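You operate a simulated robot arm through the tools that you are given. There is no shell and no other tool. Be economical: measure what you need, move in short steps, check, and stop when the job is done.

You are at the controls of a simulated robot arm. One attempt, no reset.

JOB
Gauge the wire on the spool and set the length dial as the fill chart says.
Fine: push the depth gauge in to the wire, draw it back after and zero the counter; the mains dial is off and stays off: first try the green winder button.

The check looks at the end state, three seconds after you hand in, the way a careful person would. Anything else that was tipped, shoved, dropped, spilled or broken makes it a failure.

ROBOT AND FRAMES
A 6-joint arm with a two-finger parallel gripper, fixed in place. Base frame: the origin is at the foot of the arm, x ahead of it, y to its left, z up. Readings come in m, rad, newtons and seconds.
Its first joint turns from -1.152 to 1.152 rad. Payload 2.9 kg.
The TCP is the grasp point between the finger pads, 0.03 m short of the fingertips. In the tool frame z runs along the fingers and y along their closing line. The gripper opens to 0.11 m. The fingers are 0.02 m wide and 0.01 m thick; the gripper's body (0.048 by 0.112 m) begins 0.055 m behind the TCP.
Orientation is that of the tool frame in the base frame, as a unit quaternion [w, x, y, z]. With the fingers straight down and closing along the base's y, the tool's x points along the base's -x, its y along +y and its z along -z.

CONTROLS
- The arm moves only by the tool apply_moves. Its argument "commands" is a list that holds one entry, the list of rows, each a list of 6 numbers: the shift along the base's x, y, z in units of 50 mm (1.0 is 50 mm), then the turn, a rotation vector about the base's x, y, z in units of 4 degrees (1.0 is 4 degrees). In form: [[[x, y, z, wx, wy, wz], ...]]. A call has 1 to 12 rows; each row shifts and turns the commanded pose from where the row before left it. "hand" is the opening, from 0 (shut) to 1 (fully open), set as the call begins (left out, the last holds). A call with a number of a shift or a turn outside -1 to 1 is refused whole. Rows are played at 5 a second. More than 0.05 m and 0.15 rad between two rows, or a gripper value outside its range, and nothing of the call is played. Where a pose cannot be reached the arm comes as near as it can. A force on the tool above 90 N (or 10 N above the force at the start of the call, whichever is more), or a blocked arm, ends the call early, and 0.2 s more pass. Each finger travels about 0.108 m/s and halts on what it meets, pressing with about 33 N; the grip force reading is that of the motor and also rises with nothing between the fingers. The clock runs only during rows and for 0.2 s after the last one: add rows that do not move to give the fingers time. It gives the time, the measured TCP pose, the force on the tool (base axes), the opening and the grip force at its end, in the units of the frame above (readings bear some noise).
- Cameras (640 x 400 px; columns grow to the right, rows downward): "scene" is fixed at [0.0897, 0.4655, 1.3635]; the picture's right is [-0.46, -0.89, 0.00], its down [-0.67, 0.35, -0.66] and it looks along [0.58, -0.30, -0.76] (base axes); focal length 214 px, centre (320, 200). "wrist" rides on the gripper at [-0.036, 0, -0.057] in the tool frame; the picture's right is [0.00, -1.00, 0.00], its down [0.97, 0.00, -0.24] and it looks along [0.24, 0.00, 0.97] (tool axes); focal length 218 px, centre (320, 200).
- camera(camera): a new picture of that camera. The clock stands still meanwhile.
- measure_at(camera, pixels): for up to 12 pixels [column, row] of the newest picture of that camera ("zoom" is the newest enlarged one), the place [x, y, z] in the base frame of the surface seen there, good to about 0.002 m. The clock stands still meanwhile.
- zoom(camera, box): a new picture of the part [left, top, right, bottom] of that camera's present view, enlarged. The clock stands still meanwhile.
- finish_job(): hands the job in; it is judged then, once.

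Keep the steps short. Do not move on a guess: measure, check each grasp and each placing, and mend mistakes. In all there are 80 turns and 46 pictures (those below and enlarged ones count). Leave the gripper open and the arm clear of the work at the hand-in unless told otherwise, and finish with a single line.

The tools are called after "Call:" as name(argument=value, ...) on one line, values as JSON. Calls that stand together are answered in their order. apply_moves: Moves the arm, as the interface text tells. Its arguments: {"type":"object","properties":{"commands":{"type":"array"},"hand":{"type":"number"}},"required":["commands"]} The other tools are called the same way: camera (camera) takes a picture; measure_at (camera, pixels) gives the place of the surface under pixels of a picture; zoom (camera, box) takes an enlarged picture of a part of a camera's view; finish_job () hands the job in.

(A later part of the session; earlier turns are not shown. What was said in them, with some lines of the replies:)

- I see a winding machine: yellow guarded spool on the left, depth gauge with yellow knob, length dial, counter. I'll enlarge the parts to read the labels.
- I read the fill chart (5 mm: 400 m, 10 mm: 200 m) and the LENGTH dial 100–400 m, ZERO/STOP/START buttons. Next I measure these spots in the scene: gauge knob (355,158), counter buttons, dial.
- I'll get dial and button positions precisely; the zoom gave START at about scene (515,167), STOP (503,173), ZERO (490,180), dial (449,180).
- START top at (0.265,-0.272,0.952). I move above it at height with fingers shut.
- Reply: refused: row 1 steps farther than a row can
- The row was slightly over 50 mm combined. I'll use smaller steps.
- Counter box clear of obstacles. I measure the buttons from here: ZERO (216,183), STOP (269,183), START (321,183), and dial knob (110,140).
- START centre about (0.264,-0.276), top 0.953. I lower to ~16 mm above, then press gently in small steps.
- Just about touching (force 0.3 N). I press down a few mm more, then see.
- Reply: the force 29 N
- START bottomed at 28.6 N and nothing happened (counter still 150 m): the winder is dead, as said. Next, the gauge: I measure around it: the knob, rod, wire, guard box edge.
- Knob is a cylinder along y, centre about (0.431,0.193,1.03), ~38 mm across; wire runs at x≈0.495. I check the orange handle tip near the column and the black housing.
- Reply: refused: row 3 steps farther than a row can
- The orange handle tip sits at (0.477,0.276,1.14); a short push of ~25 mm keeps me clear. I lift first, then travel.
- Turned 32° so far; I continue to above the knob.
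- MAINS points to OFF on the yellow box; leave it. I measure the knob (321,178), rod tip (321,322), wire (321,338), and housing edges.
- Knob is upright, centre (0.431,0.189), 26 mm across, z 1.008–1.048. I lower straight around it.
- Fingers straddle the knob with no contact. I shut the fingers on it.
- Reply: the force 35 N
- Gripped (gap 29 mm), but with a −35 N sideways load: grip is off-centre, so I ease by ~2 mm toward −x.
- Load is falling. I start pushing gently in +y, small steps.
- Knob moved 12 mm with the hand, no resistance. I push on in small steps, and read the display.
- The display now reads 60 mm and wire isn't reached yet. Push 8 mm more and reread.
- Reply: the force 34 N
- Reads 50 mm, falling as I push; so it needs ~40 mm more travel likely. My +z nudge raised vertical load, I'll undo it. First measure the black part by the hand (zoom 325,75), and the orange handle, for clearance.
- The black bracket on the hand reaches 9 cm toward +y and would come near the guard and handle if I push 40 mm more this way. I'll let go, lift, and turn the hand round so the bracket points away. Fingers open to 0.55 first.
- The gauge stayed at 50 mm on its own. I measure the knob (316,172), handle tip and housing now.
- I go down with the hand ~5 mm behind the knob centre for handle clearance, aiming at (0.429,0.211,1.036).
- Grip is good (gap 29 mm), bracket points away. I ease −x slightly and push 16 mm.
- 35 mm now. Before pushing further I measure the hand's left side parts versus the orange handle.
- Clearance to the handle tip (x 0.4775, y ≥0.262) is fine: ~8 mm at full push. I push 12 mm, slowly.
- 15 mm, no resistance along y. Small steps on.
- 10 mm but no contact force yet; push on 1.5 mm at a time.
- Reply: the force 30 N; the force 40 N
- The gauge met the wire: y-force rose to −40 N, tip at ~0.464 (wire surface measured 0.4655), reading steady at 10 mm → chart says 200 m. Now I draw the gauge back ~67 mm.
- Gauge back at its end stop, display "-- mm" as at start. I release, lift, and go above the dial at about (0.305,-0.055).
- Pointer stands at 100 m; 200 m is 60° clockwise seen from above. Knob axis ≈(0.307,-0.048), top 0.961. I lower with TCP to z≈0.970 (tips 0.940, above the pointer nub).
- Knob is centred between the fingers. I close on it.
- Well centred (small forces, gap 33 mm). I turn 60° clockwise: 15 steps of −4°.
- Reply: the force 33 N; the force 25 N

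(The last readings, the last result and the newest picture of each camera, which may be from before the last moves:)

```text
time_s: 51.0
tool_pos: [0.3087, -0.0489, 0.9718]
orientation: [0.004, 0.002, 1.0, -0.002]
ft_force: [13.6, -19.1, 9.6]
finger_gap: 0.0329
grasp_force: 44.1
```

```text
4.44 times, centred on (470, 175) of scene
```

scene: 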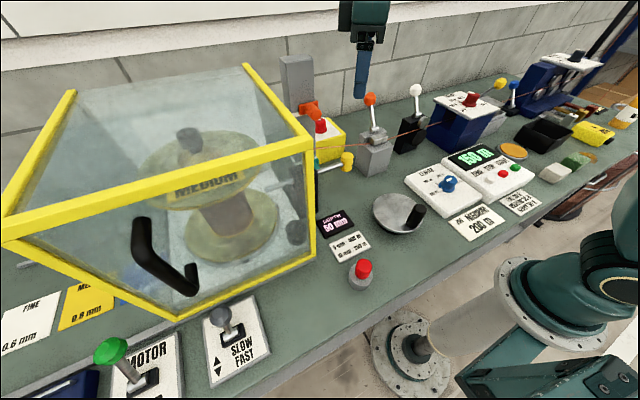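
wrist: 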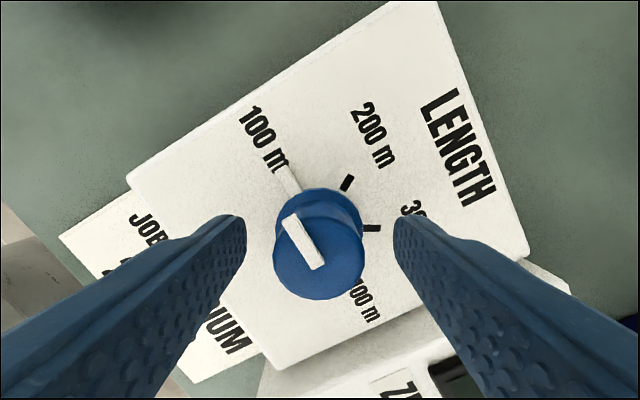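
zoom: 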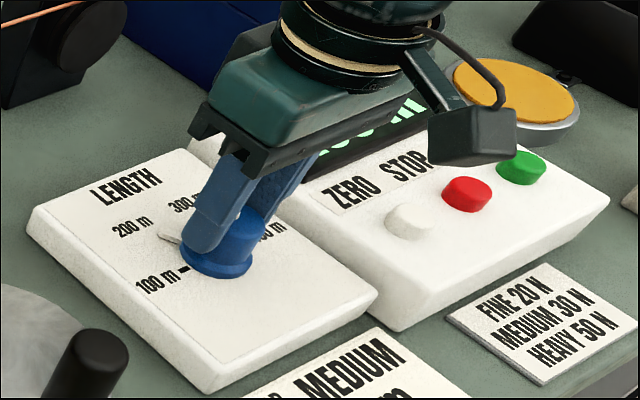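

Pointer looks at the 200 m tick. I release, lift, and check from above.

Call:
apply_moves(commands=[[[0, 0, 0, 0, 0, 0], [0, 0, 0, 0, 0, 0], [0, 0, 0, 0, 0, 0], [0, 0, 0.6, 0, 0, 0], [0, 0, 0.9, 0, 0, 0], [0, 0, 0.9, 0, 0, 0], [0, 0, 0, 0, 0, 0]]], hand=0.6)

Call:
zoom(camera="wrist", box=[240, 110, 400, 210])

```text
time_s: 52.6
tool_pos: [0.3049, -0.0467, 1.0913]
orientation: [0.0, -0.001, 1.0, 0.0]
ft_force: [-0.1, -0.1, -0.1]
finger_gap: 0.0659
grasp_force: 0.1
```

```text
4.00 times, centred on (320, 160) of wrist
```

zoom: 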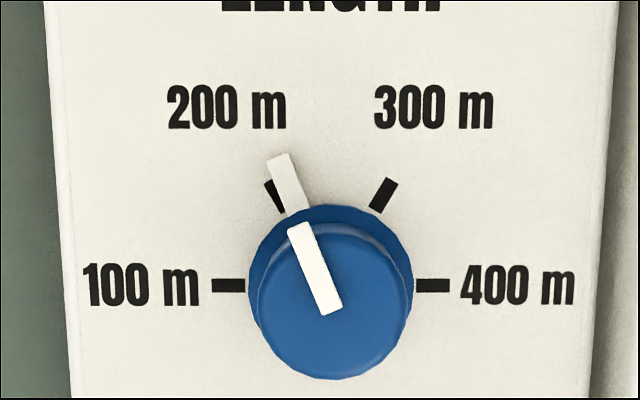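

Pointer is ~10° past the 200 m tick (tick ~31° from vertical, pointer ~20°). I re-grip and turn back 10°.

Call:
apply_moves(commands=[[[0, 0, -0.9, 0, 0, 0], [0, 0, -0.9, 0, 0, 0], [0, 0, -0.6, 0, 0, 0], [0, 0, 0, 0, 0, 0]]])

Call:
apply_moves(commands=[[[0, 0, 0, 0, 0, 0], [0, 0, 0, 0, 0, 0], [0, 0, 0, 0, 0, 0], [0, 0, 0, 0, 0, 1], [0, 0, 0, 0, 0, 1], [0, 0, 0, 0, 0, 0.6], [0, 0, 0, 0, 0, 0]]], hand=0.2)

Call:
apply_moves(commands=[[[0, 0, 0, 0, 0, 0], [0, 0, 0, 0, 0, 0], [0, 0, 0, 0, 0, 0], [0, 0, 0.6, 0, 0, 0], [0, 0, 0.9, 0, 0, 0], [0, 0, 0.9, 0, 0, 0], [0, 0, 0, 0, 0, 0]]], hand=0.6)

Call:
zoom(camera="wrist", box=[240, 110, 400, 210])

```text
time_s: 53.6
tool_pos: [0.3056, -0.0464, 0.9712]
orientation: [0.001, 0.0, 1.0, 0.0]
ft_force: [-1.0, 0.0, -0.8]
finger_gap: 0.066
grasp_force: 0.0
```

```text
time_s: 55.2
tool_pos: [0.3061, -0.05, 0.9701]
orientation: [0.0, -0.089, 0.996, -0.003]
ft_force: [7.3, -22.6, -0.9]
finger_gap: 0.033
grasp_force: 45.3
```

```text
time_s: 56.8
tool_pos: [0.3058, -0.0462, 1.0898]
orientation: [0.0, -0.09, 0.996, -0.001]
ft_force: [1.4, 0.3, 0.5]
finger_gap: 0.0659
grasp_force: 0.0
```

```text
4.00 times, centred on (320, 160) of wrist
```

zoom: 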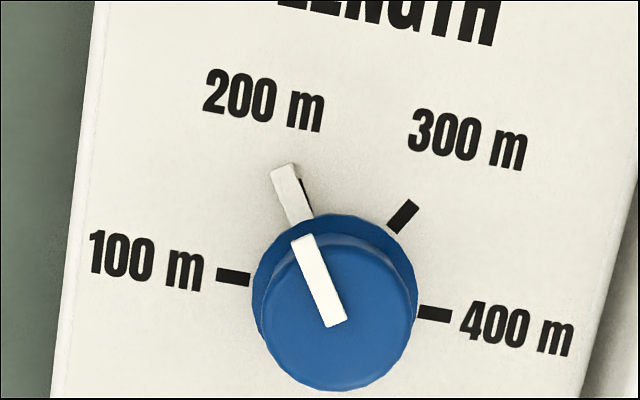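

Corrected for the camera's 10.7° turn, the pointer now sits at ~31°, right on the 200 m tick. Next ZERO button at (0.264,-0.162): fingers shut, move above it.

Call:
apply_moves(commands=[[[0, 0, 0, 0, 0, -1], [0, 0, 0, 0, 0, -1], [-0.28, -0.76, 0, 0, 0, -0.6], [-0.28, -0.76, 0, 0, 0, 0], [-0.28, -0.77, 0, 0, 0, 0], [0, 0, -0.9, 0, 0, 0], [0, 0, -0.7, 0, 0, 0], [0, 0, -0.3, 0, 0, 0], [0, 0, 0, 0, 0, 0]]], hand=0)

Call:
camera(camera="wrist")

```text
time_s: 58.8
tool_pos: [0.2631, -0.1599, 0.9953]
orientation: [0.0, 0.0, 1.0, 0.0]
ft_force: [0.3, 0.1, 0.0]
finger_gap: 0.0001
grasp_force: 33.0
```

```text
11 pictures are left
```

wrist: 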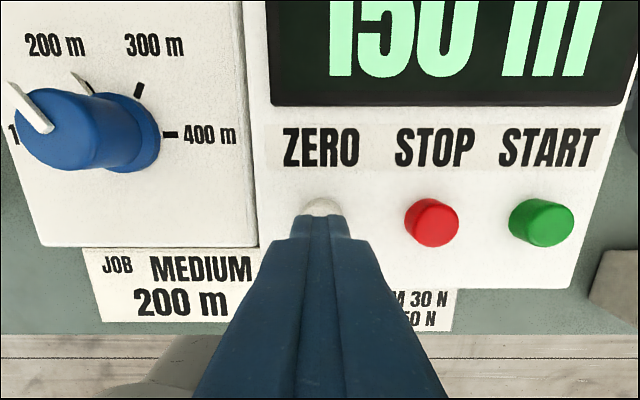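

Fingers are right over ZERO. I press down in small steps.

Call:
apply_moves(commands=[[[0.02, -0.04, -0.2, 0, 0, 0], [0, 0, -0.1, 0, 0, 0], [0, 0, -0.06, 0, 0, 0], [0, 0, -0.04, 0, 0, 0], [0, 0, -0.04, 0, 0, 0], [0, 0, 0, 0, 0, 0]]])

Call:
camera(camera="wrist")

```text
time_s: 60.2
tool_pos: [0.264, -0.1622, 0.974]
orientation: [0.001, -0.001, 1.0, 0.0]
ft_force: [-4.0, 6.9, 18.4]
finger_gap: 0.0
grasp_force: 32.7
```

```text
10 pictures are left
```

wrist: 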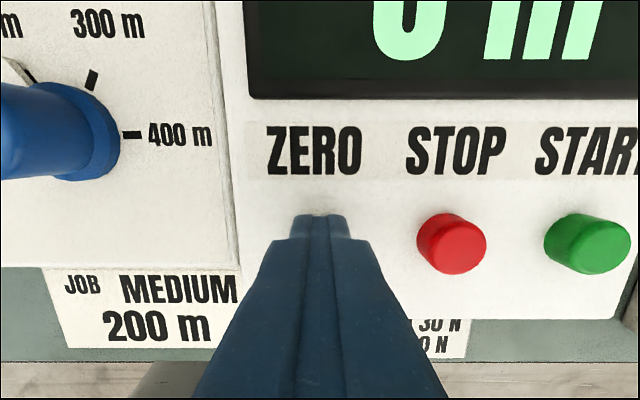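

The counter reads 0 m. I lift away to a clear height, open the gripper, and check the whole scene.

Call:
apply_moves(commands=[[[0, 0, 0.6, 0, 0, 0], [0, 0, 0.9, 0, 0, 0], [0, 0, 0.9, 0, 0, 0], [0, 0, 0.9, 0, 0, 0], [0, 0, 0.9, 0, 0, 0]]])

Call:
apply_moves(commands=[[[0.5, 0.3, 0, 0, 0, 0], [0.5, 0.3, 0, 0, 0, 0], [0, 0, 0, 0, 0, 0], [0, 0, 0, 0, 0, 0]]], hand=1)

Call:
camera(camera="scene")

Call:
camera(camera="wrist")

Call:
zoom(camera="scene", box=[300, 80, 540, 260])

```text
time_s: 61.4
tool_pos: [0.2641, -0.1619, 1.182]
orientation: [0.0, 0.0, 1.0, 0.0]
ft_force: [1.0, -0.1, 0.1]
finger_gap: 0.0
grasp_force: 33.3
```

```text
time_s: 62.4
tool_pos: [0.3163, -0.1323, 1.1838]
orientation: [0.0, 0.0, 1.0, 0.0]
ft_force: [0.8, 0.5, -0.6]
finger_gap: 0.1102
grasp_force: 0.0
```

```text
9 pictures are left
```

scene: 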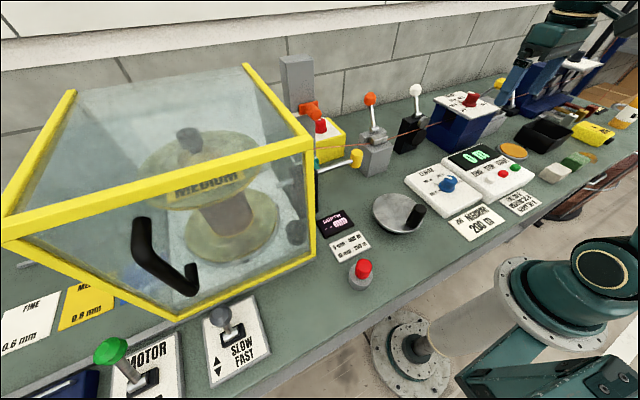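

```text
8 pictures are left
```

wrist: 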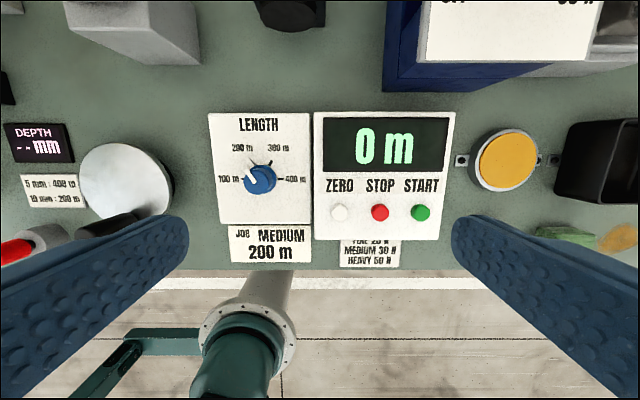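

```text
2.22 times, centred on (420, 170) of scene
```

zoom: 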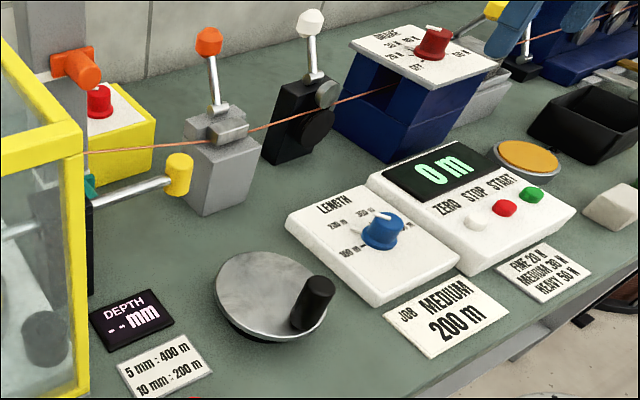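

The dial is at 200 m, the counter reads 0 m, the gauge is drawn back, mains is off, and the gripper is open and clear. I hand in.

Call:
finish_job()

```text
The job is handed in.
```

Job handed in: the gauge read 10 mm at the wire, so the length dial is set to 200 m; the green START button did nothing, the gauge is drawn back, the counter is zeroed and the mains dial is still off.
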